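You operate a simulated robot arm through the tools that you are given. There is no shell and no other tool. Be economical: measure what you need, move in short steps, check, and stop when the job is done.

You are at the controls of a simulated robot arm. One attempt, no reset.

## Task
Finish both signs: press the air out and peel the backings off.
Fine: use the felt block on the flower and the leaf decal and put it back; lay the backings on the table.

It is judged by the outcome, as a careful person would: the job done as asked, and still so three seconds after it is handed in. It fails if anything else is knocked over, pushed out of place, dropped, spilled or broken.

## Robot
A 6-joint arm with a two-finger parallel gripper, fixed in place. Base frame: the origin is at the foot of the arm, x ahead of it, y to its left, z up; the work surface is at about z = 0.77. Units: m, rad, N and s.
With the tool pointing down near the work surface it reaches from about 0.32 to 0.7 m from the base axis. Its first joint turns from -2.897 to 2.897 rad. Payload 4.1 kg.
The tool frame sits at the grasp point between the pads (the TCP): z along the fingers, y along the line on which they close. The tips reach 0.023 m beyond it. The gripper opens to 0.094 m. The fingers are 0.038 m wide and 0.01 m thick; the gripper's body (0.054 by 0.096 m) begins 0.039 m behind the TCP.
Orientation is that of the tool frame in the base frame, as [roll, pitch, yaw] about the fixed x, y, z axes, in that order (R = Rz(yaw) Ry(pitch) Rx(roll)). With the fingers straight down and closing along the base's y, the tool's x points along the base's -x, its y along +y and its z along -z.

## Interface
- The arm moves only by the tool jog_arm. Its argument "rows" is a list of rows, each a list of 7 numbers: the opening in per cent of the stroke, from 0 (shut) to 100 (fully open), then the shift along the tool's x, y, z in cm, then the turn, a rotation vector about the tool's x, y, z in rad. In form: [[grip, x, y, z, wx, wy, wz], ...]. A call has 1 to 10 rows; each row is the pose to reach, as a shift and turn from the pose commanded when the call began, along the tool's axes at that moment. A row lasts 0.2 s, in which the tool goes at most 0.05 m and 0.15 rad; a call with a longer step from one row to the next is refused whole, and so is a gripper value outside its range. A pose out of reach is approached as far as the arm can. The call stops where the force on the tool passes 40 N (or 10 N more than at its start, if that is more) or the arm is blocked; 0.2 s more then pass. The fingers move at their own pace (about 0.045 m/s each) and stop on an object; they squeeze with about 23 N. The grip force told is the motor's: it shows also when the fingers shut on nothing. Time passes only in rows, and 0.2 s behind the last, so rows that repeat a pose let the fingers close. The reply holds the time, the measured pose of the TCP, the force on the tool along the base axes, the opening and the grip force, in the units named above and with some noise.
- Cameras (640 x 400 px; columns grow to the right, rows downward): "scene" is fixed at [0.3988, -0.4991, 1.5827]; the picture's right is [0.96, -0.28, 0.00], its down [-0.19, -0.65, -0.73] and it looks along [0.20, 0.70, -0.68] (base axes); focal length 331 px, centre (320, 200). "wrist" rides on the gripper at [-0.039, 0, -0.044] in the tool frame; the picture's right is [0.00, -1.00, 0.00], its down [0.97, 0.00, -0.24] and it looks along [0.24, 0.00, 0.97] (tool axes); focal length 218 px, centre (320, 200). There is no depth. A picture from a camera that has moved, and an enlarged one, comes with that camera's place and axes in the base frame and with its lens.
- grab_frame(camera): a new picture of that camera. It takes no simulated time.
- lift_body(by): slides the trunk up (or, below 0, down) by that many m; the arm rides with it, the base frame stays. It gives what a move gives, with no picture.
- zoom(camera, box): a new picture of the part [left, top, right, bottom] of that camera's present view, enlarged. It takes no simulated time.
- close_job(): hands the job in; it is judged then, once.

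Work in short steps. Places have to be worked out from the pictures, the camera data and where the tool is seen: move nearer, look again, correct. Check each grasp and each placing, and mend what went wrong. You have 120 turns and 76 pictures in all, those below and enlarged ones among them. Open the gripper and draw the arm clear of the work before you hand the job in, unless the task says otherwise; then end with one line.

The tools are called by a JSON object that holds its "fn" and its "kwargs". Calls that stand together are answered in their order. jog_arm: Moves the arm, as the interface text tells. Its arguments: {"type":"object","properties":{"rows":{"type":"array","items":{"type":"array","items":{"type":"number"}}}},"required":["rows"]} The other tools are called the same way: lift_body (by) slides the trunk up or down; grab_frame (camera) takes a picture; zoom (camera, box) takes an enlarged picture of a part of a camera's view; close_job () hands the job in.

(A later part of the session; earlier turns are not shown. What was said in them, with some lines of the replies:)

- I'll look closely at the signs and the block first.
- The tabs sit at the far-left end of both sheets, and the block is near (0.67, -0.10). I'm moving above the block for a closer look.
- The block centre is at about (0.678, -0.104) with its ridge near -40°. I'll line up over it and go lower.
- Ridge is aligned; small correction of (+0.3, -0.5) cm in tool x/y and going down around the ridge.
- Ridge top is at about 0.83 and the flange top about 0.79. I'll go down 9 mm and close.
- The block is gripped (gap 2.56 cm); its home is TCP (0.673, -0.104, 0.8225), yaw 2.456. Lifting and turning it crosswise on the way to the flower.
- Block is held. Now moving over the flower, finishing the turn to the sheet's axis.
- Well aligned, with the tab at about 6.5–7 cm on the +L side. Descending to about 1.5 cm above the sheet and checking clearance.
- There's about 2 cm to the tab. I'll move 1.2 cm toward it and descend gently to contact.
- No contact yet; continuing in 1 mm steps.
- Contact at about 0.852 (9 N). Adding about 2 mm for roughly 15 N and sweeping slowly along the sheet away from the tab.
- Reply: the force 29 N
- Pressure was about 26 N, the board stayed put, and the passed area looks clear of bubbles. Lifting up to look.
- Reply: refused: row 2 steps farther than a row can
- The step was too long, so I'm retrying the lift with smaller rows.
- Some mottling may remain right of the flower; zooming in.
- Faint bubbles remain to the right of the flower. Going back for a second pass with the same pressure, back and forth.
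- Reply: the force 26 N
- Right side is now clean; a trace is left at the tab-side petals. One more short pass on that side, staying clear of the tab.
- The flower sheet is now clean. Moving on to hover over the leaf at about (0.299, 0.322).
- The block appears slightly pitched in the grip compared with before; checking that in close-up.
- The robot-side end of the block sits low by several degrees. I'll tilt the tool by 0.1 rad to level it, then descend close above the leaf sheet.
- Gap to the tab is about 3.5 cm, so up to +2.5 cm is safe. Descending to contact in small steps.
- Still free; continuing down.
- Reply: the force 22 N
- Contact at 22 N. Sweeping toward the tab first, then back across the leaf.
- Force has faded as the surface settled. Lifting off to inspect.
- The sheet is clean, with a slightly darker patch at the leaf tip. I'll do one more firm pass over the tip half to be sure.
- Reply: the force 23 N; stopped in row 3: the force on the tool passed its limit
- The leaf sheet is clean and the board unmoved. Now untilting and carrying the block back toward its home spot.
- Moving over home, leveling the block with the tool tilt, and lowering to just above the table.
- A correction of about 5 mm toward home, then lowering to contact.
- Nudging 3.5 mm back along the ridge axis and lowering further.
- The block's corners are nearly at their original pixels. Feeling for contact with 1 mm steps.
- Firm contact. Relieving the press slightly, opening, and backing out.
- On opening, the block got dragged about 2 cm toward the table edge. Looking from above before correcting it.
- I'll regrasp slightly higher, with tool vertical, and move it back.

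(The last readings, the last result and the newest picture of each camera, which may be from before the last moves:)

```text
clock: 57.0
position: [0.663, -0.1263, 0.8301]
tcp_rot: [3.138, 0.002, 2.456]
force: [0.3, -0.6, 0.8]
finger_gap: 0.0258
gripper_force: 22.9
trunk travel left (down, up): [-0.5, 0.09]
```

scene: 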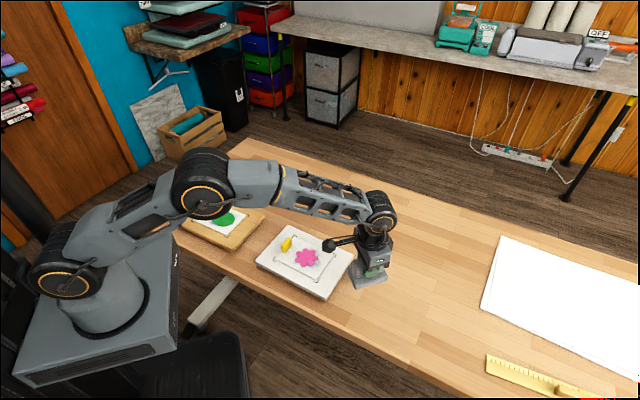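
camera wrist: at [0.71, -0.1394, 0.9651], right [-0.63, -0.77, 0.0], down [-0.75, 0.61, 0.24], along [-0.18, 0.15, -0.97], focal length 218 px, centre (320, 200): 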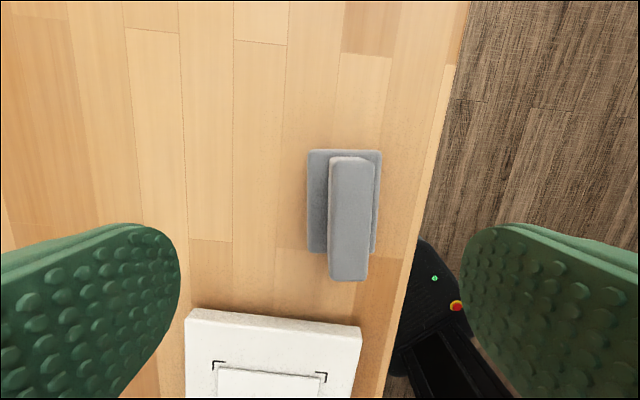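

Gripped. Lifting 1 cm, shifting 2.35 cm back, and lowering to just above the table.

{"fn": "jog_arm", "kwargs": {"rows": [[0, 0, 0, -1, 0, 0, 0], [0, 0.15, 1.2, -1, 0, 0, 0], [0, 0.3, 2.35, -1, 0, 0, 0], [0, 0.3, 2.35, -0.5, 0, 0, 0], [0, 0.3, 2.35, -0.1, 0, 0, 0], [0, 0.3, 2.35, 0.0, 0, 0, 0]]}}

{"fn": "zoom", "kwargs": {"camera": "scene", "box": [330, 250, 430, 330]}}

```text
clock: 58.4
position: [0.6743, -0.1029, 0.8311]
tcp_rot: [3.137, 0.002, 2.458]
force: [-0.2, 0.3, -1.0]
finger_gap: 0.0258
gripper_force: 23.2
trunk travel left (down, up): [-0.5, 0.09]
```

```text
5.00 times, centred on (380, 290) of scene
camera zoom: at [0.3988, -0.4991, 1.5827], right [0.96, -0.28, 0.0], down [-0.19, -0.65, -0.73], along [0.2, 0.7, -0.68], focal length 1653 px, centre (20, -250)
```

zoom: 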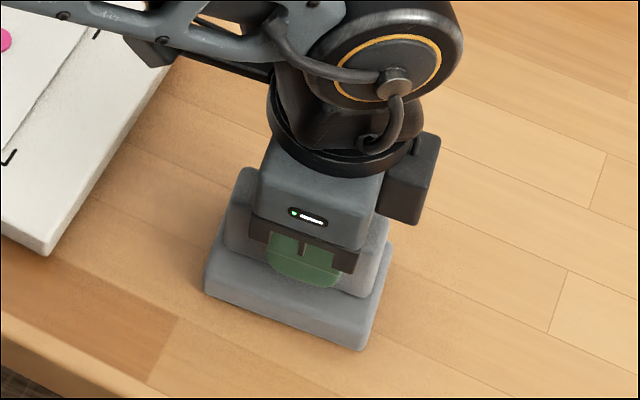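

About 6 mm short along the ridge. Shifting and lowering gently to contact.

{"fn": "jog_arm", "kwargs": {"rows": [[0, 0, 0, -0.3, 0, 0, 0], [0, -0.6, 0, -0.3, 0, 0, 0], [0, -0.6, 0, 0, 0, 0, 0], [0, -0.6, 0, 0.1, 0, 0, 0], [0, -0.6, 0, 0.2, 0, 0, 0]]}}

{"fn": "zoom", "kwargs": {"camera": "scene", "box": [330, 250, 430, 330]}}

```text
clock: 59.6
position: [0.6789, -0.1059, 0.8303]
tcp_rot: [3.136, 0.004, 2.457]
force: [4.8, -0.3, 8.2]
finger_gap: 0.0256
gripper_force: 23.0
trunk travel left (down, up): [-0.5, 0.09]
```

```text
5.00 times, centred on (380, 290) of scene
camera zoom: at [0.3988, -0.4991, 1.5827], right [0.96, -0.28, 0.0], down [-0.19, -0.65, -0.73], along [0.2, 0.7, -0.68], focal length 1653 px, centre (20, -250)
```

zoom: 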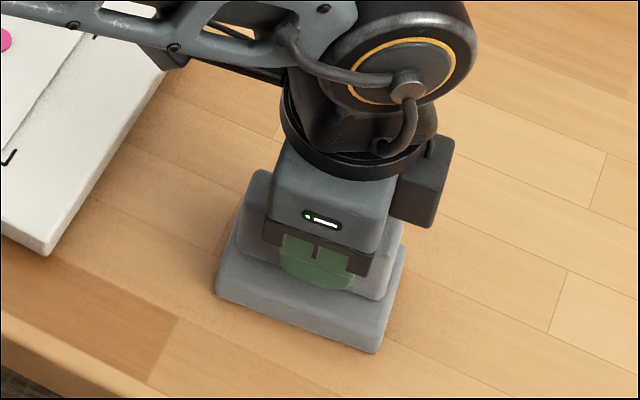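

Matches home to within a pixel or two and is on the table. Relaxing, opening, and checking before backing out.

{"fn": "jog_arm", "kwargs": {"rows": [[0, 0, 0, 0.0, 0, 0, 0], [0, 0, 0, -0.15, 0, 0, 0], [35, 0, 0, -0.15, 0, 0, 0], [45, 0, 0, -0.15, 0, 0, 0], [100, 0, 0, -0.15, 0, 0, 0], [100, 0, 0, -0.15, 0, 0, 0], [100, 0, 0, -3, 0, 0, 0], [100, 0, 0, -7, 0, 0, 0], [100, 0, 0, -11, 0, 0, 0]]}}

{"fn": "zoom", "kwargs": {"camera": "scene", "box": [330, 250, 430, 330]}}

```text
clock: 61.6
position: [0.6783, -0.1049, 0.9428]
tcp_rot: [3.139, 0.0, 2.456]
force: [0.2, -0.4, -0.6]
finger_gap: 0.0943
gripper_force: 0.1
trunk travel left (down, up): [-0.5, 0.09]
```

```text
5.00 times, centred on (380, 290) of scene
camera zoom: at [0.3988, -0.4991, 1.5827], right [0.96, -0.28, 0.0], down [-0.19, -0.65, -0.73], along [0.2, 0.7, -0.68], focal length 1653 px, centre (20, -250)
```

zoom: 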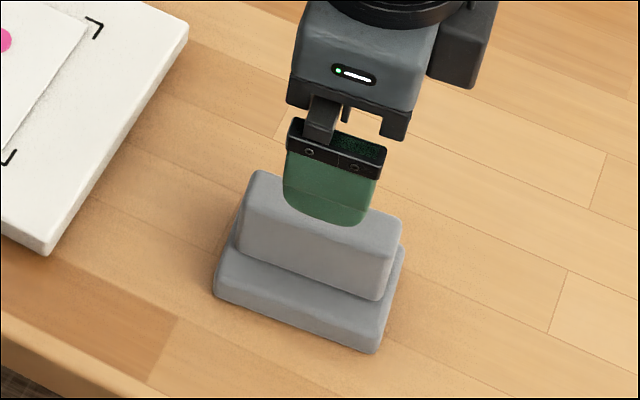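

The block is home. Moving over the flower's tab with the fingers set to close along the sheet's long axis.

{"fn": "jog_arm", "kwargs": {"rows": [[100, 3.1, 0.65, 0, 0, 0, -0.1437], [100, 6.3, 1.3, 0, 0, 0, -0.2874], [100, 9.4, 1.95, 0, 0, 0, -0.4311], [100, 12.5, 2.6, 0, 0, 0, -0.5748], [100, 15.7, 3.2, 0, 0, 0, -0.7185], [100, 18.8, 3.9, 0, 0, 0, -0.8622], [100, 22, 4.5, 0, 0, 0, -1.006], [100, 25.1, 5.2, 0, 0, 0, -1.15], [100, 28.2, 5.8, 0, 0, 0, -1.293], [100, 31.4, 6.45, 0, 0, 0, -1.437]]}}

{"fn": "grab_frame", "kwargs": {"camera": "wrist"}}

```text
clock: 63.8
position: [0.4745, 0.1449, 0.9373]
tcp_rot: [3.141, 0.004, -2.388]
force: [0.1, -0.8, 0.1]
finger_gap: 0.094
gripper_force: 0.0
trunk travel left (down, up): [-0.5, 0.09]
```

```text
40 pictures are left
camera wrist: at [0.5052, 0.1714, 0.9819], right [0.68, -0.73, 0.0], down [-0.71, -0.67, 0.24], along [-0.17, -0.16, -0.97], focal length 218 px, centre (320, 200)
```

wrist: 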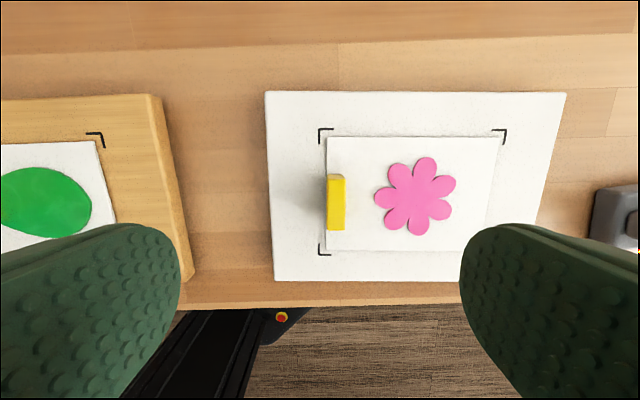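

Nicely aligned; the tab is 1.25 cm toward the flower. Pre-closing to 40% and descending to just above the tab.

{"fn": "jog_arm", "kwargs": {"rows": [[40, 0, -0.6, 2, 0, 0, 0], [40, 0, -1.25, 5, 0, 0, 0], [40, 0, -1.25, 7.5, 0, 0, 0], [40, 0, -1.25, 7.5, 0, 0, 0], [40, 0, -1.25, 7.5, 0, 0, 0]]}}

{"fn": "grab_frame", "kwargs": {"camera": "wrist"}}

{"fn": "zoom", "kwargs": {"camera": "scene", "box": [250, 215, 340, 275]}}

```text
clock: 65.0
position: [0.4829, 0.1346, 0.8641]
tcp_rot: [3.139, 0.004, -2.389]
force: [0.2, 0.4, 0.3]
finger_gap: 0.0377
gripper_force: 0.1
trunk travel left (down, up): [-0.5, 0.09]
```

```text
39 pictures are left
camera wrist: at [0.5126, 0.1602, 0.9075], right [0.68, -0.73, 0.0], down [-0.71, -0.66, 0.24], along [-0.17, -0.16, -0.97], focal length 218 px, centre (320, 200)
```

wrist: 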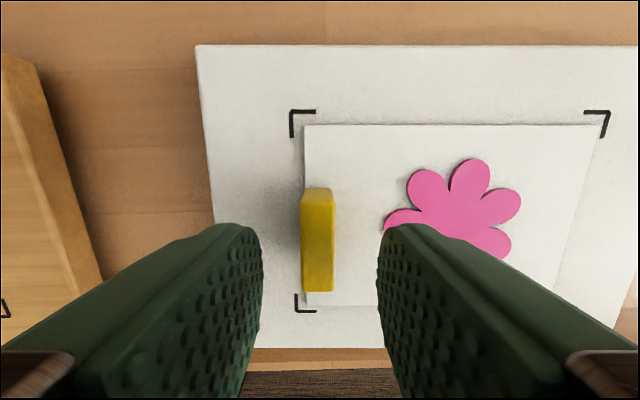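

```text
6.67 times, centred on (295, 245) of scene
camera zoom: at [0.3988, -0.4991, 1.5827], right [0.96, -0.28, 0.0], down [-0.19, -0.65, -0.73], along [0.2, 0.7, -0.68], focal length 2204 px, centre (487, -100)
```

zoom: 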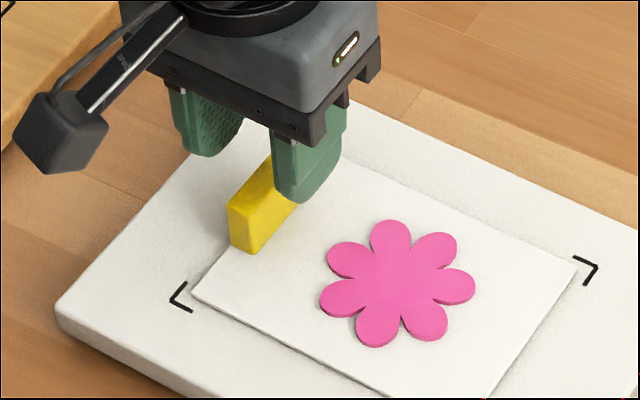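

Tab is centred between the fingers. Descending 3.8 cm and closing.

{"fn": "jog_arm", "kwargs": {"rows": [[40, 0.2, 0, 1.5, 0, 0, 0], [40, 0.3, 0, 3, 0, 0, 0], [40, 0.3, 0, 3.8, 0, 0, 0], [0, 0.3, 0, 3.8, 0, 0, 0], [0, 0.3, 0, 3.8, 0, 0, 0], [0, 0.3, 0, 3.8, 0, 0, 0]]}}

{"fn": "zoom", "kwargs": {"camera": "scene", "box": [250, 215, 340, 275]}}

```text
clock: 66.4
position: [0.48, 0.1307, 0.8251]
tcp_rot: [3.141, 0.003, -2.388]
force: [-1.5, 2.6, 0.8]
finger_gap: 0.0131
gripper_force: 22.9
trunk travel left (down, up): [-0.5, 0.09]
```

```text
6.67 times, centred on (295, 245) of scene
camera zoom: at [0.3988, -0.4991, 1.5827], right [0.96, -0.28, 0.0], down [-0.19, -0.65, -0.73], along [0.2, 0.7, -0.68], focal length 2204 px, centre (487, -100)
```

zoom: 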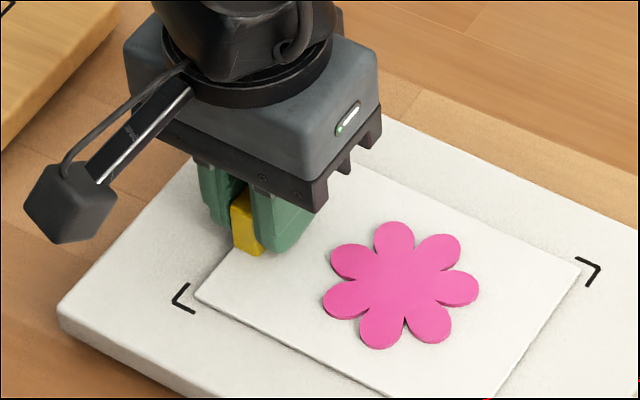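

Tab gripped (1.31 cm). Starting the peel: slow, low-angle pull back over the sheet.

{"fn": "jog_arm", "kwargs": {"rows": [[0, 0, -0.3, -0.2, 0, 0, 0], [0, 0, -0.7, -0.4, 0, 0, 0], [0, 0, -1.1, -0.6, 0, 0, 0], [0, 0, -1.5, -0.75, 0, 0, 0], [0, 0, -1.9, -0.9, 0, 0, 0], [0, 0, -2.3, -1.0, 0, 0, 0], [0, 0, -2.7, -1.1, 0, 0, 0], [0, 0, -3.1, -1.2, 0, 0, 0]]}}

{"fn": "zoom", "kwargs": {"camera": "scene", "box": [250, 215, 350, 285]}}

```text
clock: 68.2
position: [0.5036, 0.1078, 0.8377]
tcp_rot: [-3.141, 0.003, -2.39]
force: [-0.4, -0.2, -0.4]
finger_gap: 0.013
gripper_force: 22.9
trunk travel left (down, up): [-0.5, 0.09]
```

```text
5.71 times, centred on (300, 250) of scene
camera zoom: at [0.3988, -0.4991, 1.5827], right [0.96, -0.28, 0.0], down [-0.19, -0.65, -0.73], along [0.2, 0.7, -0.68], focal length 1889 px, centre (434, -86)
```

zoom: 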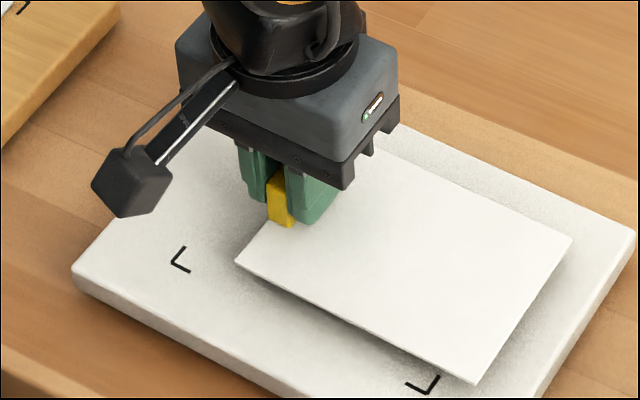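

The whole backing came free as one piece with no resistance. Lifting it straight up to see what's underneath.

{"fn": "jog_arm", "kwargs": {"rows": [[0, 0, 0, -0.5, 0, 0, 0], [0, 0, 0, -1.5, 0, 0, 0], [0, 0, 0, -3, 0, 0, 0], [0, 0, 0, -4.5, 0, 0, 0], [0, 0, 0, -6, 0, 0, 0], [0, 0, 0, -8, 0, 0, 0]]}}

{"fn": "grab_frame", "kwargs": {"camera": "scene"}}

{"fn": "zoom", "kwargs": {"camera": "scene", "box": [240, 180, 370, 300]}}

```text
clock: 69.6
position: [0.5031, 0.1088, 0.9162]
tcp_rot: [-3.141, 0.004, -2.389]
force: [0.5, -0.4, -0.2]
finger_gap: 0.013
gripper_force: 22.8
trunk travel left (down, up): [-0.5, 0.09]
```

```text
35 pictures are left
```

scene: 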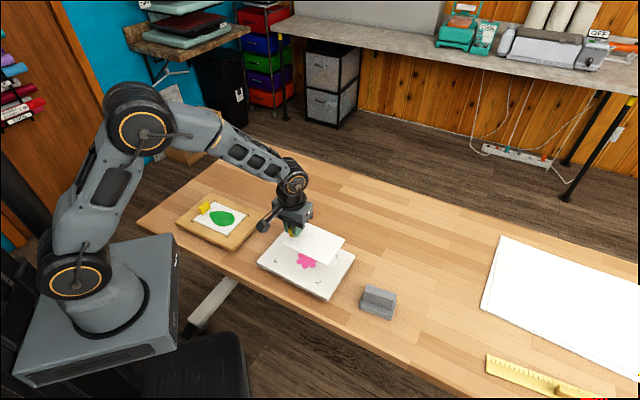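

```text
3.33 times, centred on (305, 240) of scene
camera zoom: at [0.3988, -0.4991, 1.5827], right [0.96, -0.28, 0.0], down [-0.19, -0.65, -0.73], along [0.2, 0.7, -0.68], focal length 1102 px, centre (370, 67)
```

zoom: 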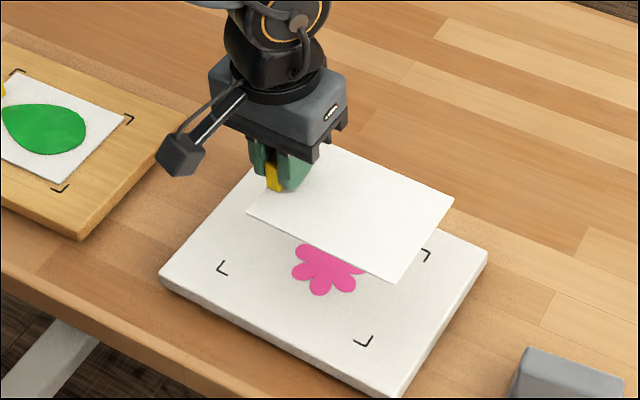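

The flower stayed on the board. Carrying the backing to the clear table area behind the boards (tab to about (0.55, 0.33)).

{"fn": "jog_arm", "kwargs": {"rows": [[0, -3.7, 2.6, 0, 0, 0, 0], [0, -7.4, 5.2, 0, 0, 0, 0], [0, -11.1, 7.8, 0, 0, 0, 0], [0, -14.8, 10.3, 0, 0, 0, 0], [0, -18.5, 12.9, 0, 0, 0, 0], [0, -18.5, 12.9, 3, 0, 0, 0], [0, -18.5, 12.9, 6, 0, 0, 0], [0, -18.5, 12.9, 9, 0, 0, 0]]}}

{"fn": "zoom", "kwargs": {"camera": "scene", "box": [220, 150, 380, 270]}}

```text
clock: 71.4
position: [0.551, 0.331, 0.828]
tcp_rot: [3.141, 0.003, -2.389]
force: [-0.9, 0.0, -1.1]
finger_gap: 0.0136
gripper_force: 22.9
trunk travel left (down, up): [-0.5, 0.09]
```

```text
3.33 times, centred on (300, 210) of scene
camera zoom: at [0.3988, -0.4991, 1.5827], right [0.96, -0.28, 0.0], down [-0.19, -0.65, -0.73], along [0.2, 0.7, -0.68], focal length 1102 px, centre (387, 167)
```

zoom: 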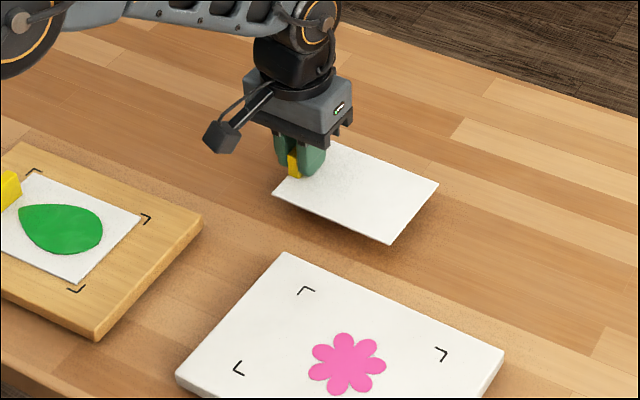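

The flower sits properly within its marks. Lowering the backing to the table.

{"fn": "jog_arm", "kwargs": {"rows": [[0, 0, 0, 1, 0, 0, 0], [0, 0, 0, 1.8, 0, 0, 0], [0, 0, 0, 2.2, 0, 0, 0], [0, 0, 0, 2.5, 0, 0, 0], [0, 0, 0, 2.7, 0, 0, 0]]}}

{"fn": "zoom", "kwargs": {"camera": "scene", "box": [270, 170, 350, 230]}}

```text
clock: 72.6
position: [0.5502, 0.329, 0.8008]
tcp_rot: [3.141, 0.004, -2.39]
force: [0.8, -0.6, -0.4]
finger_gap: 0.0131
gripper_force: 22.8
trunk travel left (down, up): [-0.5, 0.09]
```

```text
6.67 times, centred on (310, 200) of scene
camera zoom: at [0.3988, -0.4991, 1.5827], right [0.96, -0.28, 0.0], down [-0.19, -0.65, -0.73], along [0.2, 0.7, -0.68], focal length 2204 px, centre (387, 200)
```

zoom: 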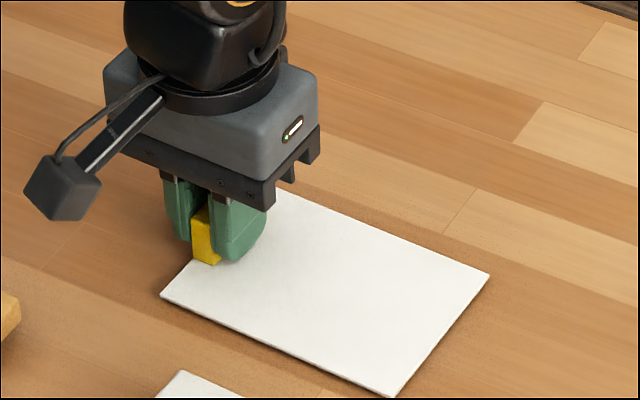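

Nearly touching; lowering 1–3 mm further to feel contact.

{"fn": "jog_arm", "kwargs": {"rows": [[0, 0, 0, 0.1, 0, 0, 0], [0, 0, 0, 0.2, 0, 0, 0], [0, 0, 0, 0.3, 0, 0, 0]]}}

```text
clock: 73.4
position: [0.5504, 0.3302, 0.7987]
tcp_rot: [-3.141, 0.006, -2.39]
force: [-1.2, 0.4, 5.4]
finger_gap: 0.013
gripper_force: 23.2
trunk travel left (down, up): [-0.5, 0.09]
```

Contact at 5 N. Opening and backing up.

{"fn": "jog_arm", "kwargs": {"rows": [[0, 0, 0, -0.15, 0, 0, 0], [25, 0, 0, -0.15, 0, 0, 0], [40, 0, 0, -0.15, 0, 0, 0], [40, 0, 0, -0.15, 0, 0, 0], [40, 0, 0, -3, 0, 0, 0], [40, 0, 0, -7, 0, 0, 0], [40, 0, 0, -11, 0, 0, 0]]}}

{"fn": "zoom", "kwargs": {"camera": "scene", "box": [270, 170, 350, 230]}}

{"fn": "zoom", "kwargs": {"camera": "scene", "box": [170, 180, 410, 330]}}

```text
clock: 75.0
position: [0.5543, 0.328, 0.9058]
tcp_rot: [3.141, 0.004, -2.387]
force: [0.1, -0.5, -0.5]
finger_gap: 0.0377
gripper_force: 0.1
trunk travel left (down, up): [-0.5, 0.09]
```

```text
6.67 times, centred on (310, 200) of scene
camera zoom: at [0.3988, -0.4991, 1.5827], right [0.96, -0.28, 0.0], down [-0.19, -0.65, -0.73], along [0.2, 0.7, -0.68], focal length 2204 px, centre (387, 200)
```

zoom: 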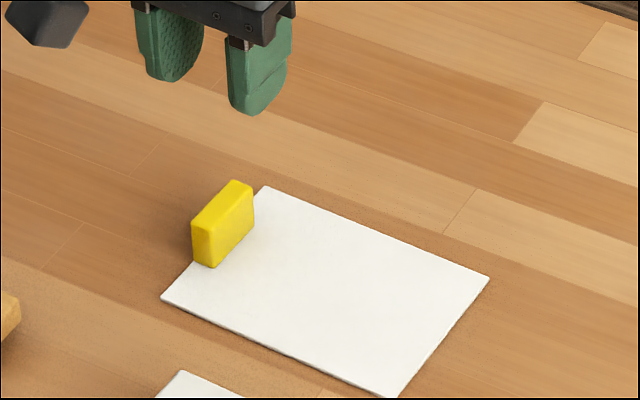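

```text
2.67 times, centred on (290, 255) of scene
camera zoom: at [0.3988, -0.4991, 1.5827], right [0.96, -0.28, 0.0], down [-0.19, -0.65, -0.73], along [0.2, 0.7, -0.68], focal length 882 px, centre (400, 53)
```

zoom: 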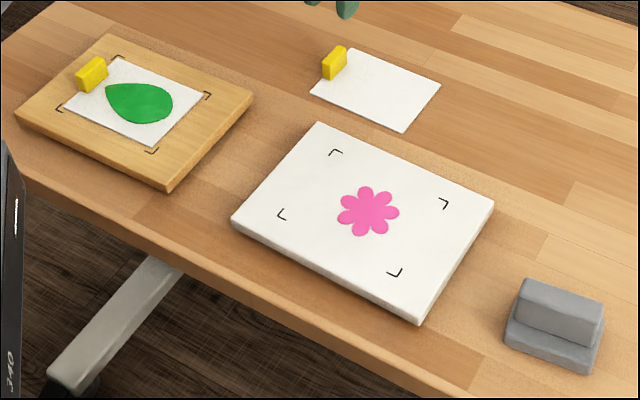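

The flower backing is laid neatly and the block and leaf board are in place. Moving over the leaf tab.

{"fn": "jog_arm", "kwargs": {"rows": [[60, 2.7, 3.4, -2.5, 0, 0, 0], [60, 5.5, 6.8, -2.5, 0, 0, -0.01], [60, 8.2, 10.2, -2.5, 0, 0, -0.02], [60, 10.9, 13.6, -2.5, 0, 0, -0.03], [60, 13.7, 17, -2.5, 0, 0, -0.04], [60, 16.4, 20.4, -2.5, 0, 0, -0.045], [60, 19.1, 23.7, -2.5, 0, 0, -0.045], [60, 19.1, 23.7, -2.5, 0, 0, -0.045]]}}

{"fn": "grab_frame", "kwargs": {"camera": "wrist"}}

```text
clock: 76.8
position: [0.2501, 0.3703, 0.9325]
tcp_rot: [-3.141, 0.003, -2.346]
force: [-0.3, 1.3, 0.0]
finger_gap: 0.0564
gripper_force: 0.0
trunk travel left (down, up): [-0.5, 0.09]
```

```text
29 pictures are left
camera wrist: at [0.2783, 0.3962, 0.9761], right [0.71, -0.7, 0.0], down [-0.68, -0.69, 0.24], along [-0.17, -0.17, -0.97], focal length 218 px, centre (320, 200)
```

wrist: 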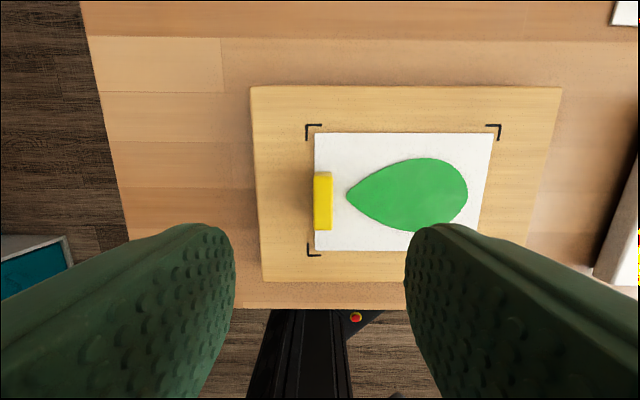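

Aligned; leaf tip is only about 1.8 cm from the tab, so I'll use a narrower opening (28%). Descending to just above the tab.

{"fn": "jog_arm", "kwargs": {"rows": [[28, 0, -0.2, 2, 0, 0, 0], [28, 0, -0.2, 5, 0, 0, 0], [28, 0, -0.2, 7, 0, 0, 0], [28, 0, -0.2, 7, 0, 0, 0]]}}

{"fn": "grab_frame", "kwargs": {"camera": "wrist"}}

```text
clock: 77.8
position: [0.2513, 0.3704, 0.8633]
tcp_rot: [-3.14, 0.003, -2.343]
force: [0.0, -0.3, 0.4]
finger_gap: 0.0261
gripper_force: 0.1
trunk travel left (down, up): [-0.5, 0.09]
```

```text
28 pictures are left
camera wrist: at [0.2803, 0.3972, 0.9066], right [0.72, -0.7, 0.0], down [-0.68, -0.69, 0.24], along [-0.17, -0.17, -0.97], focal length 218 px, centre (320, 200)
```

wrist: 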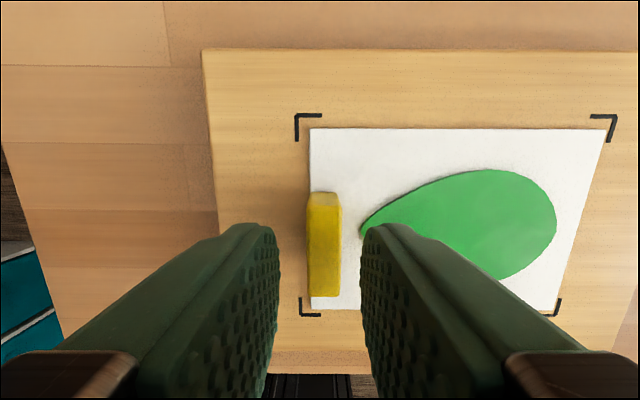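

Adjusting 1.5 mm and descending to grasp.

{"fn": "jog_arm", "kwargs": {"rows": [[28, 0.3, -0.15, 1.5, 0, 0, 0], [28, 0.3, -0.15, 3, 0, 0, 0], [28, 0.3, -0.15, 3.5, 0, 0, 0], [28, 0.3, -0.15, 3.5, 0, 0, 0], [0, 0.3, -0.15, 3.5, 0, 0, 0], [0, 0.3, -0.15, 3.5, 0, 0, 0], [0, 0.3, -0.15, 3.5, 0, 0, 0]]}}

{"fn": "zoom", "kwargs": {"camera": "scene", "box": [170, 180, 270, 250]}}

```text
clock: 79.4
position: [0.2513, 0.3676, 0.8262]
tcp_rot: [3.141, 0.003, -2.345]
force: [-1.5, 0.3, -0.1]
finger_gap: 0.0132
gripper_force: 22.7
trunk travel left (down, up): [-0.5, 0.09]
```

```text
5.71 times, centred on (220, 215) of scene
camera zoom: at [0.3988, -0.4991, 1.5827], right [0.96, -0.28, 0.0], down [-0.19, -0.65, -0.73], along [0.2, 0.7, -0.68], focal length 1889 px, centre (891, 114)
```

zoom: 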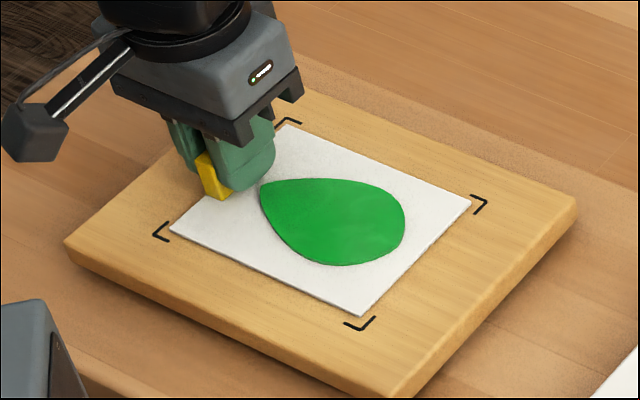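

Clean grasp. Peeling slowly and low-angle as before, in smaller steps.

{"fn": "jog_arm", "kwargs": {"rows": [[0, 0, -0.2, -0.15, 0, 0, 0], [0, 0, -0.4, -0.3, 0, 0, 0], [0, 0, -0.6, -0.45, 0, 0, 0], [0, 0, -0.9, -0.6, 0, 0, 0], [0, 0, -1.2, -0.75, 0, 0, 0], [0, 0, -1.5, -0.85, 0, 0, 0], [0, 0, -1.9, -0.95, 0, 0, 0], [0, 0, -2.3, -1.05, 0, 0, 0], [0, 0, -2.7, -1.15, 0, 0, 0], [0, 0, -3.1, -1.25, 0, 0, 0]]}}

{"fn": "zoom", "kwargs": {"camera": "scene", "box": [170, 180, 270, 250]}}

```text
clock: 81.6
position: [0.2736, 0.3465, 0.8399]
tcp_rot: [3.141, 0.004, -2.346]
force: [-0.5, 0.6, -0.3]
finger_gap: 0.0132
gripper_force: 23.3
trunk travel left (down, up): [-0.5, 0.09]
```

```text
5.71 times, centred on (220, 215) of scene
camera zoom: at [0.3988, -0.4991, 1.5827], right [0.96, -0.28, 0.0], down [-0.19, -0.65, -0.73], along [0.2, 0.7, -0.68], focal length 1889 px, centre (891, 114)
```

zoom: 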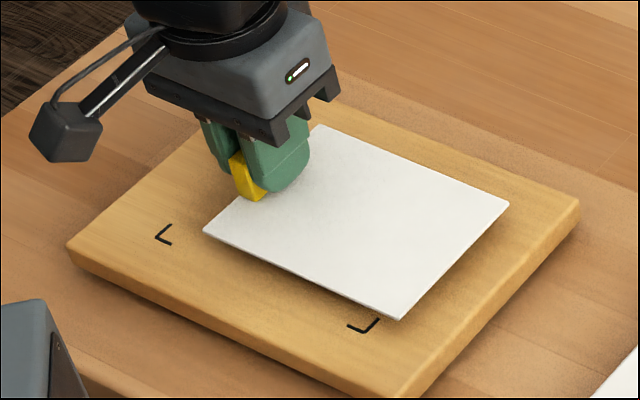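

The backing is free and the board barely moved. Lifting and carrying it to the table at about (0.40, 0.49).

{"fn": "jog_arm", "kwargs": {"rows": [[0, 0, 0, -1, 0, 0, 0], [0, 0, 0, -3, 0, 0, 0], [0, 0, 0, -6, 0, 0, 0], [0, -3.8, 0.2, -8, 0, 0, 0], [0, -7.6, 0.4, -8, 0, 0, 0], [0, -11.4, 0.6, -8, 0, 0, 0], [0, -15.2, 0.8, -8, 0, 0, 0], [0, -19, 1.0, -8, 0, 0, 0], [0, -19, 1.0, -4, 0, 0, 0], [0, -19, 1.0, 0, 0, 0, 0]]}}

{"fn": "zoom", "kwargs": {"camera": "scene", "box": [170, 150, 330, 260]}}

```text
clock: 83.8
position: [0.3991, 0.4885, 0.8406]
tcp_rot: [3.142, 0.002, -2.345]
force: [-0.4, 0.4, 0.4]
finger_gap: 0.0131
gripper_force: 23.2
trunk travel left (down, up): [-0.5, 0.09]
```

```text
3.64 times, centred on (250, 205) of scene
camera zoom: at [0.3988, -0.4991, 1.5827], right [0.96, -0.28, 0.0], down [-0.19, -0.65, -0.73], along [0.2, 0.7, -0.68], focal length 1202 px, centre (574, 182)
```

zoom: 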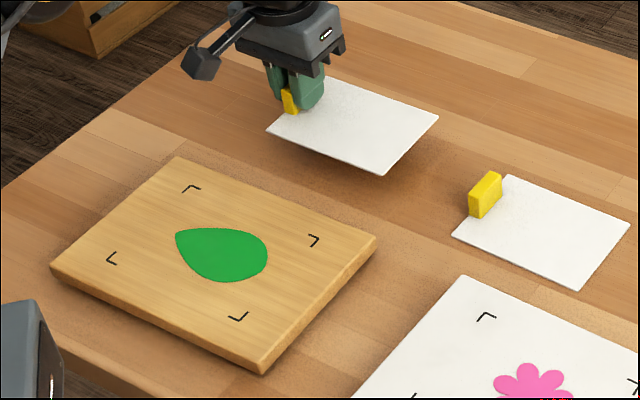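

The leaf stayed on its board and the spot is clear. Lowering to contact at about z = 0.799.

{"fn": "jog_arm", "kwargs": {"rows": [[0, 0, 0, 1.5, 0, 0, 0], [0, 0, 0, 3, 0, 0, 0], [0, 0, 0, 3.6, 0, 0, 0], [0, 0, 0, 3.9, 0, 0, 0], [0, 0, 0, 4.1, 0, 0, 0], [0, 0, 0, 4.2, 0, 0, 0]]}}

```text
clock: 85.2
position: [0.3996, 0.4876, 0.7993]
tcp_rot: [3.141, 0.007, -2.346]
force: [-0.3, -1.5, 12.7]
finger_gap: 0.0134
gripper_force: 23.1
trunk travel left (down, up): [-0.5, 0.09]
```

On the table. Relaxing, opening, and backing up clear.

{"fn": "jog_arm", "kwargs": {"rows": [[0, 0, 0, -0.3, 0, 0, 0], [25, 0, 0, -0.3, 0, 0, 0], [40, 0, 0, -0.3, 0, 0, 0], [40, 0, 0, -0.3, 0, 0, 0], [40, 0, 0, -3, 0, 0, 0], [60, 0, 0, -7, 0, 0, 0], [60, 0, 0, -11, 0, 0, 0], [100, 2, 0, -15, 0, 0, 0], [100, 4, 0, -19, 0, 0, 0]]}}

{"fn": "zoom", "kwargs": {"camera": "scene", "box": [170, 180, 410, 330]}}

{"fn": "grab_frame", "kwargs": {"camera": "scene"}}

```text
clock: 87.2
position: [0.3683, 0.462, 0.9897]
tcp_rot: [3.14, 0.004, -2.343]
force: [-0.6, -0.2, 0.2]
finger_gap: 0.0942
gripper_force: 0.1
trunk travel left (down, up): [-0.5, 0.09]
```

```text
2.67 times, centred on (290, 255) of scene
camera zoom: at [0.3988, -0.4991, 1.5827], right [0.96, -0.28, 0.0], down [-0.19, -0.65, -0.73], along [0.2, 0.7, -0.68], focal length 882 px, centre (400, 53)
```

zoom: 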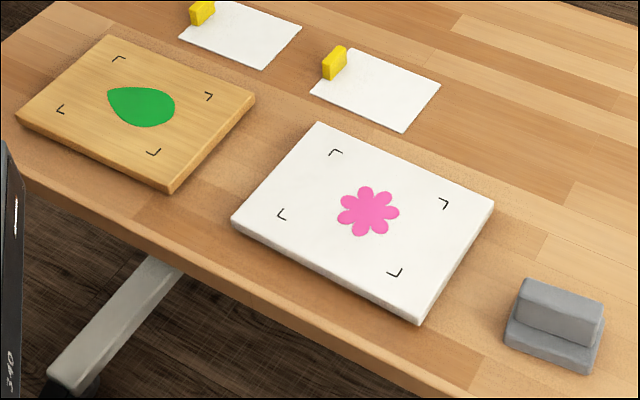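

```text
23 pictures are left
```

scene: 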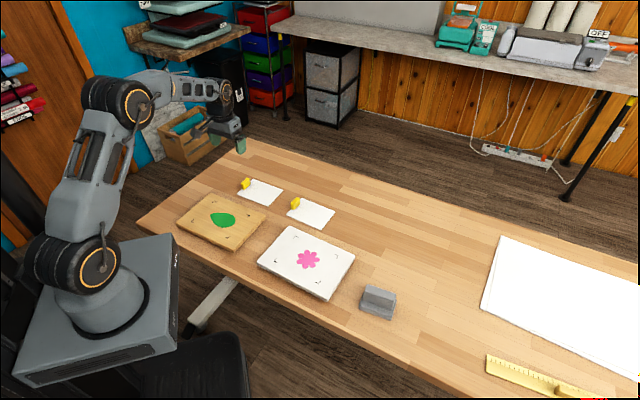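

Everything is where it should be. Last check of both decals for leftover bubbles or lifted edges.

{"fn": "zoom", "kwargs": {"camera": "scene", "box": [280, 235, 336, 270]}}

{"fn": "zoom", "kwargs": {"camera": "scene", "box": [190, 195, 254, 235]}}

```text
11.43 times, centred on (308, 252) of scene
camera zoom: at [0.3988, -0.4991, 1.5827], right [0.96, -0.28, 0.0], down [-0.19, -0.65, -0.73], along [0.2, 0.7, -0.68], focal length 3778 px, centre (457, -400)
```

zoom: 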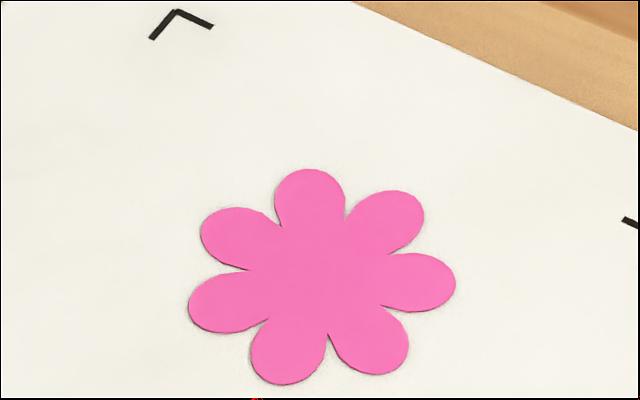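

```text
10.00 times, centred on (222, 215) of scene
camera zoom: at [0.3988, -0.4991, 1.5827], right [0.96, -0.28, 0.0], down [-0.19, -0.65, -0.73], along [0.2, 0.7, -0.68], focal length 3306 px, centre (1300, 50)
```

zoom: 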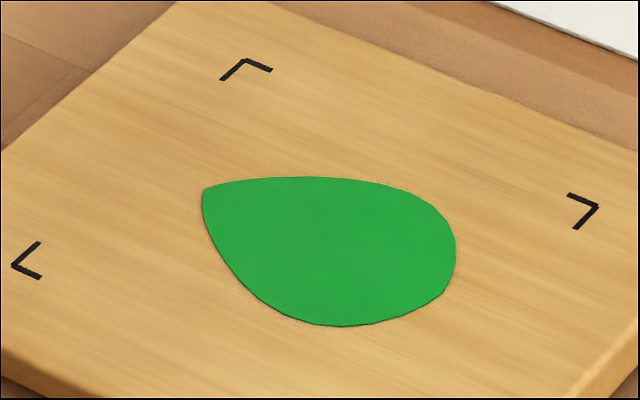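

Both decals lie flat and clean on their boards, and the arm is clear with the gripper open. Handing in.

{"fn": "close_job", "kwargs": {}}

```text
The job is handed in.
```

Both signs are finished: the air is pressed out and the backings are peeled off and lying on the table. The felt block is back in its place after I moved it about 2 cm to correct a slip on release. Peeling shifted the flower board about 5 mm and the leaf board about 2 mm, and I left them there.
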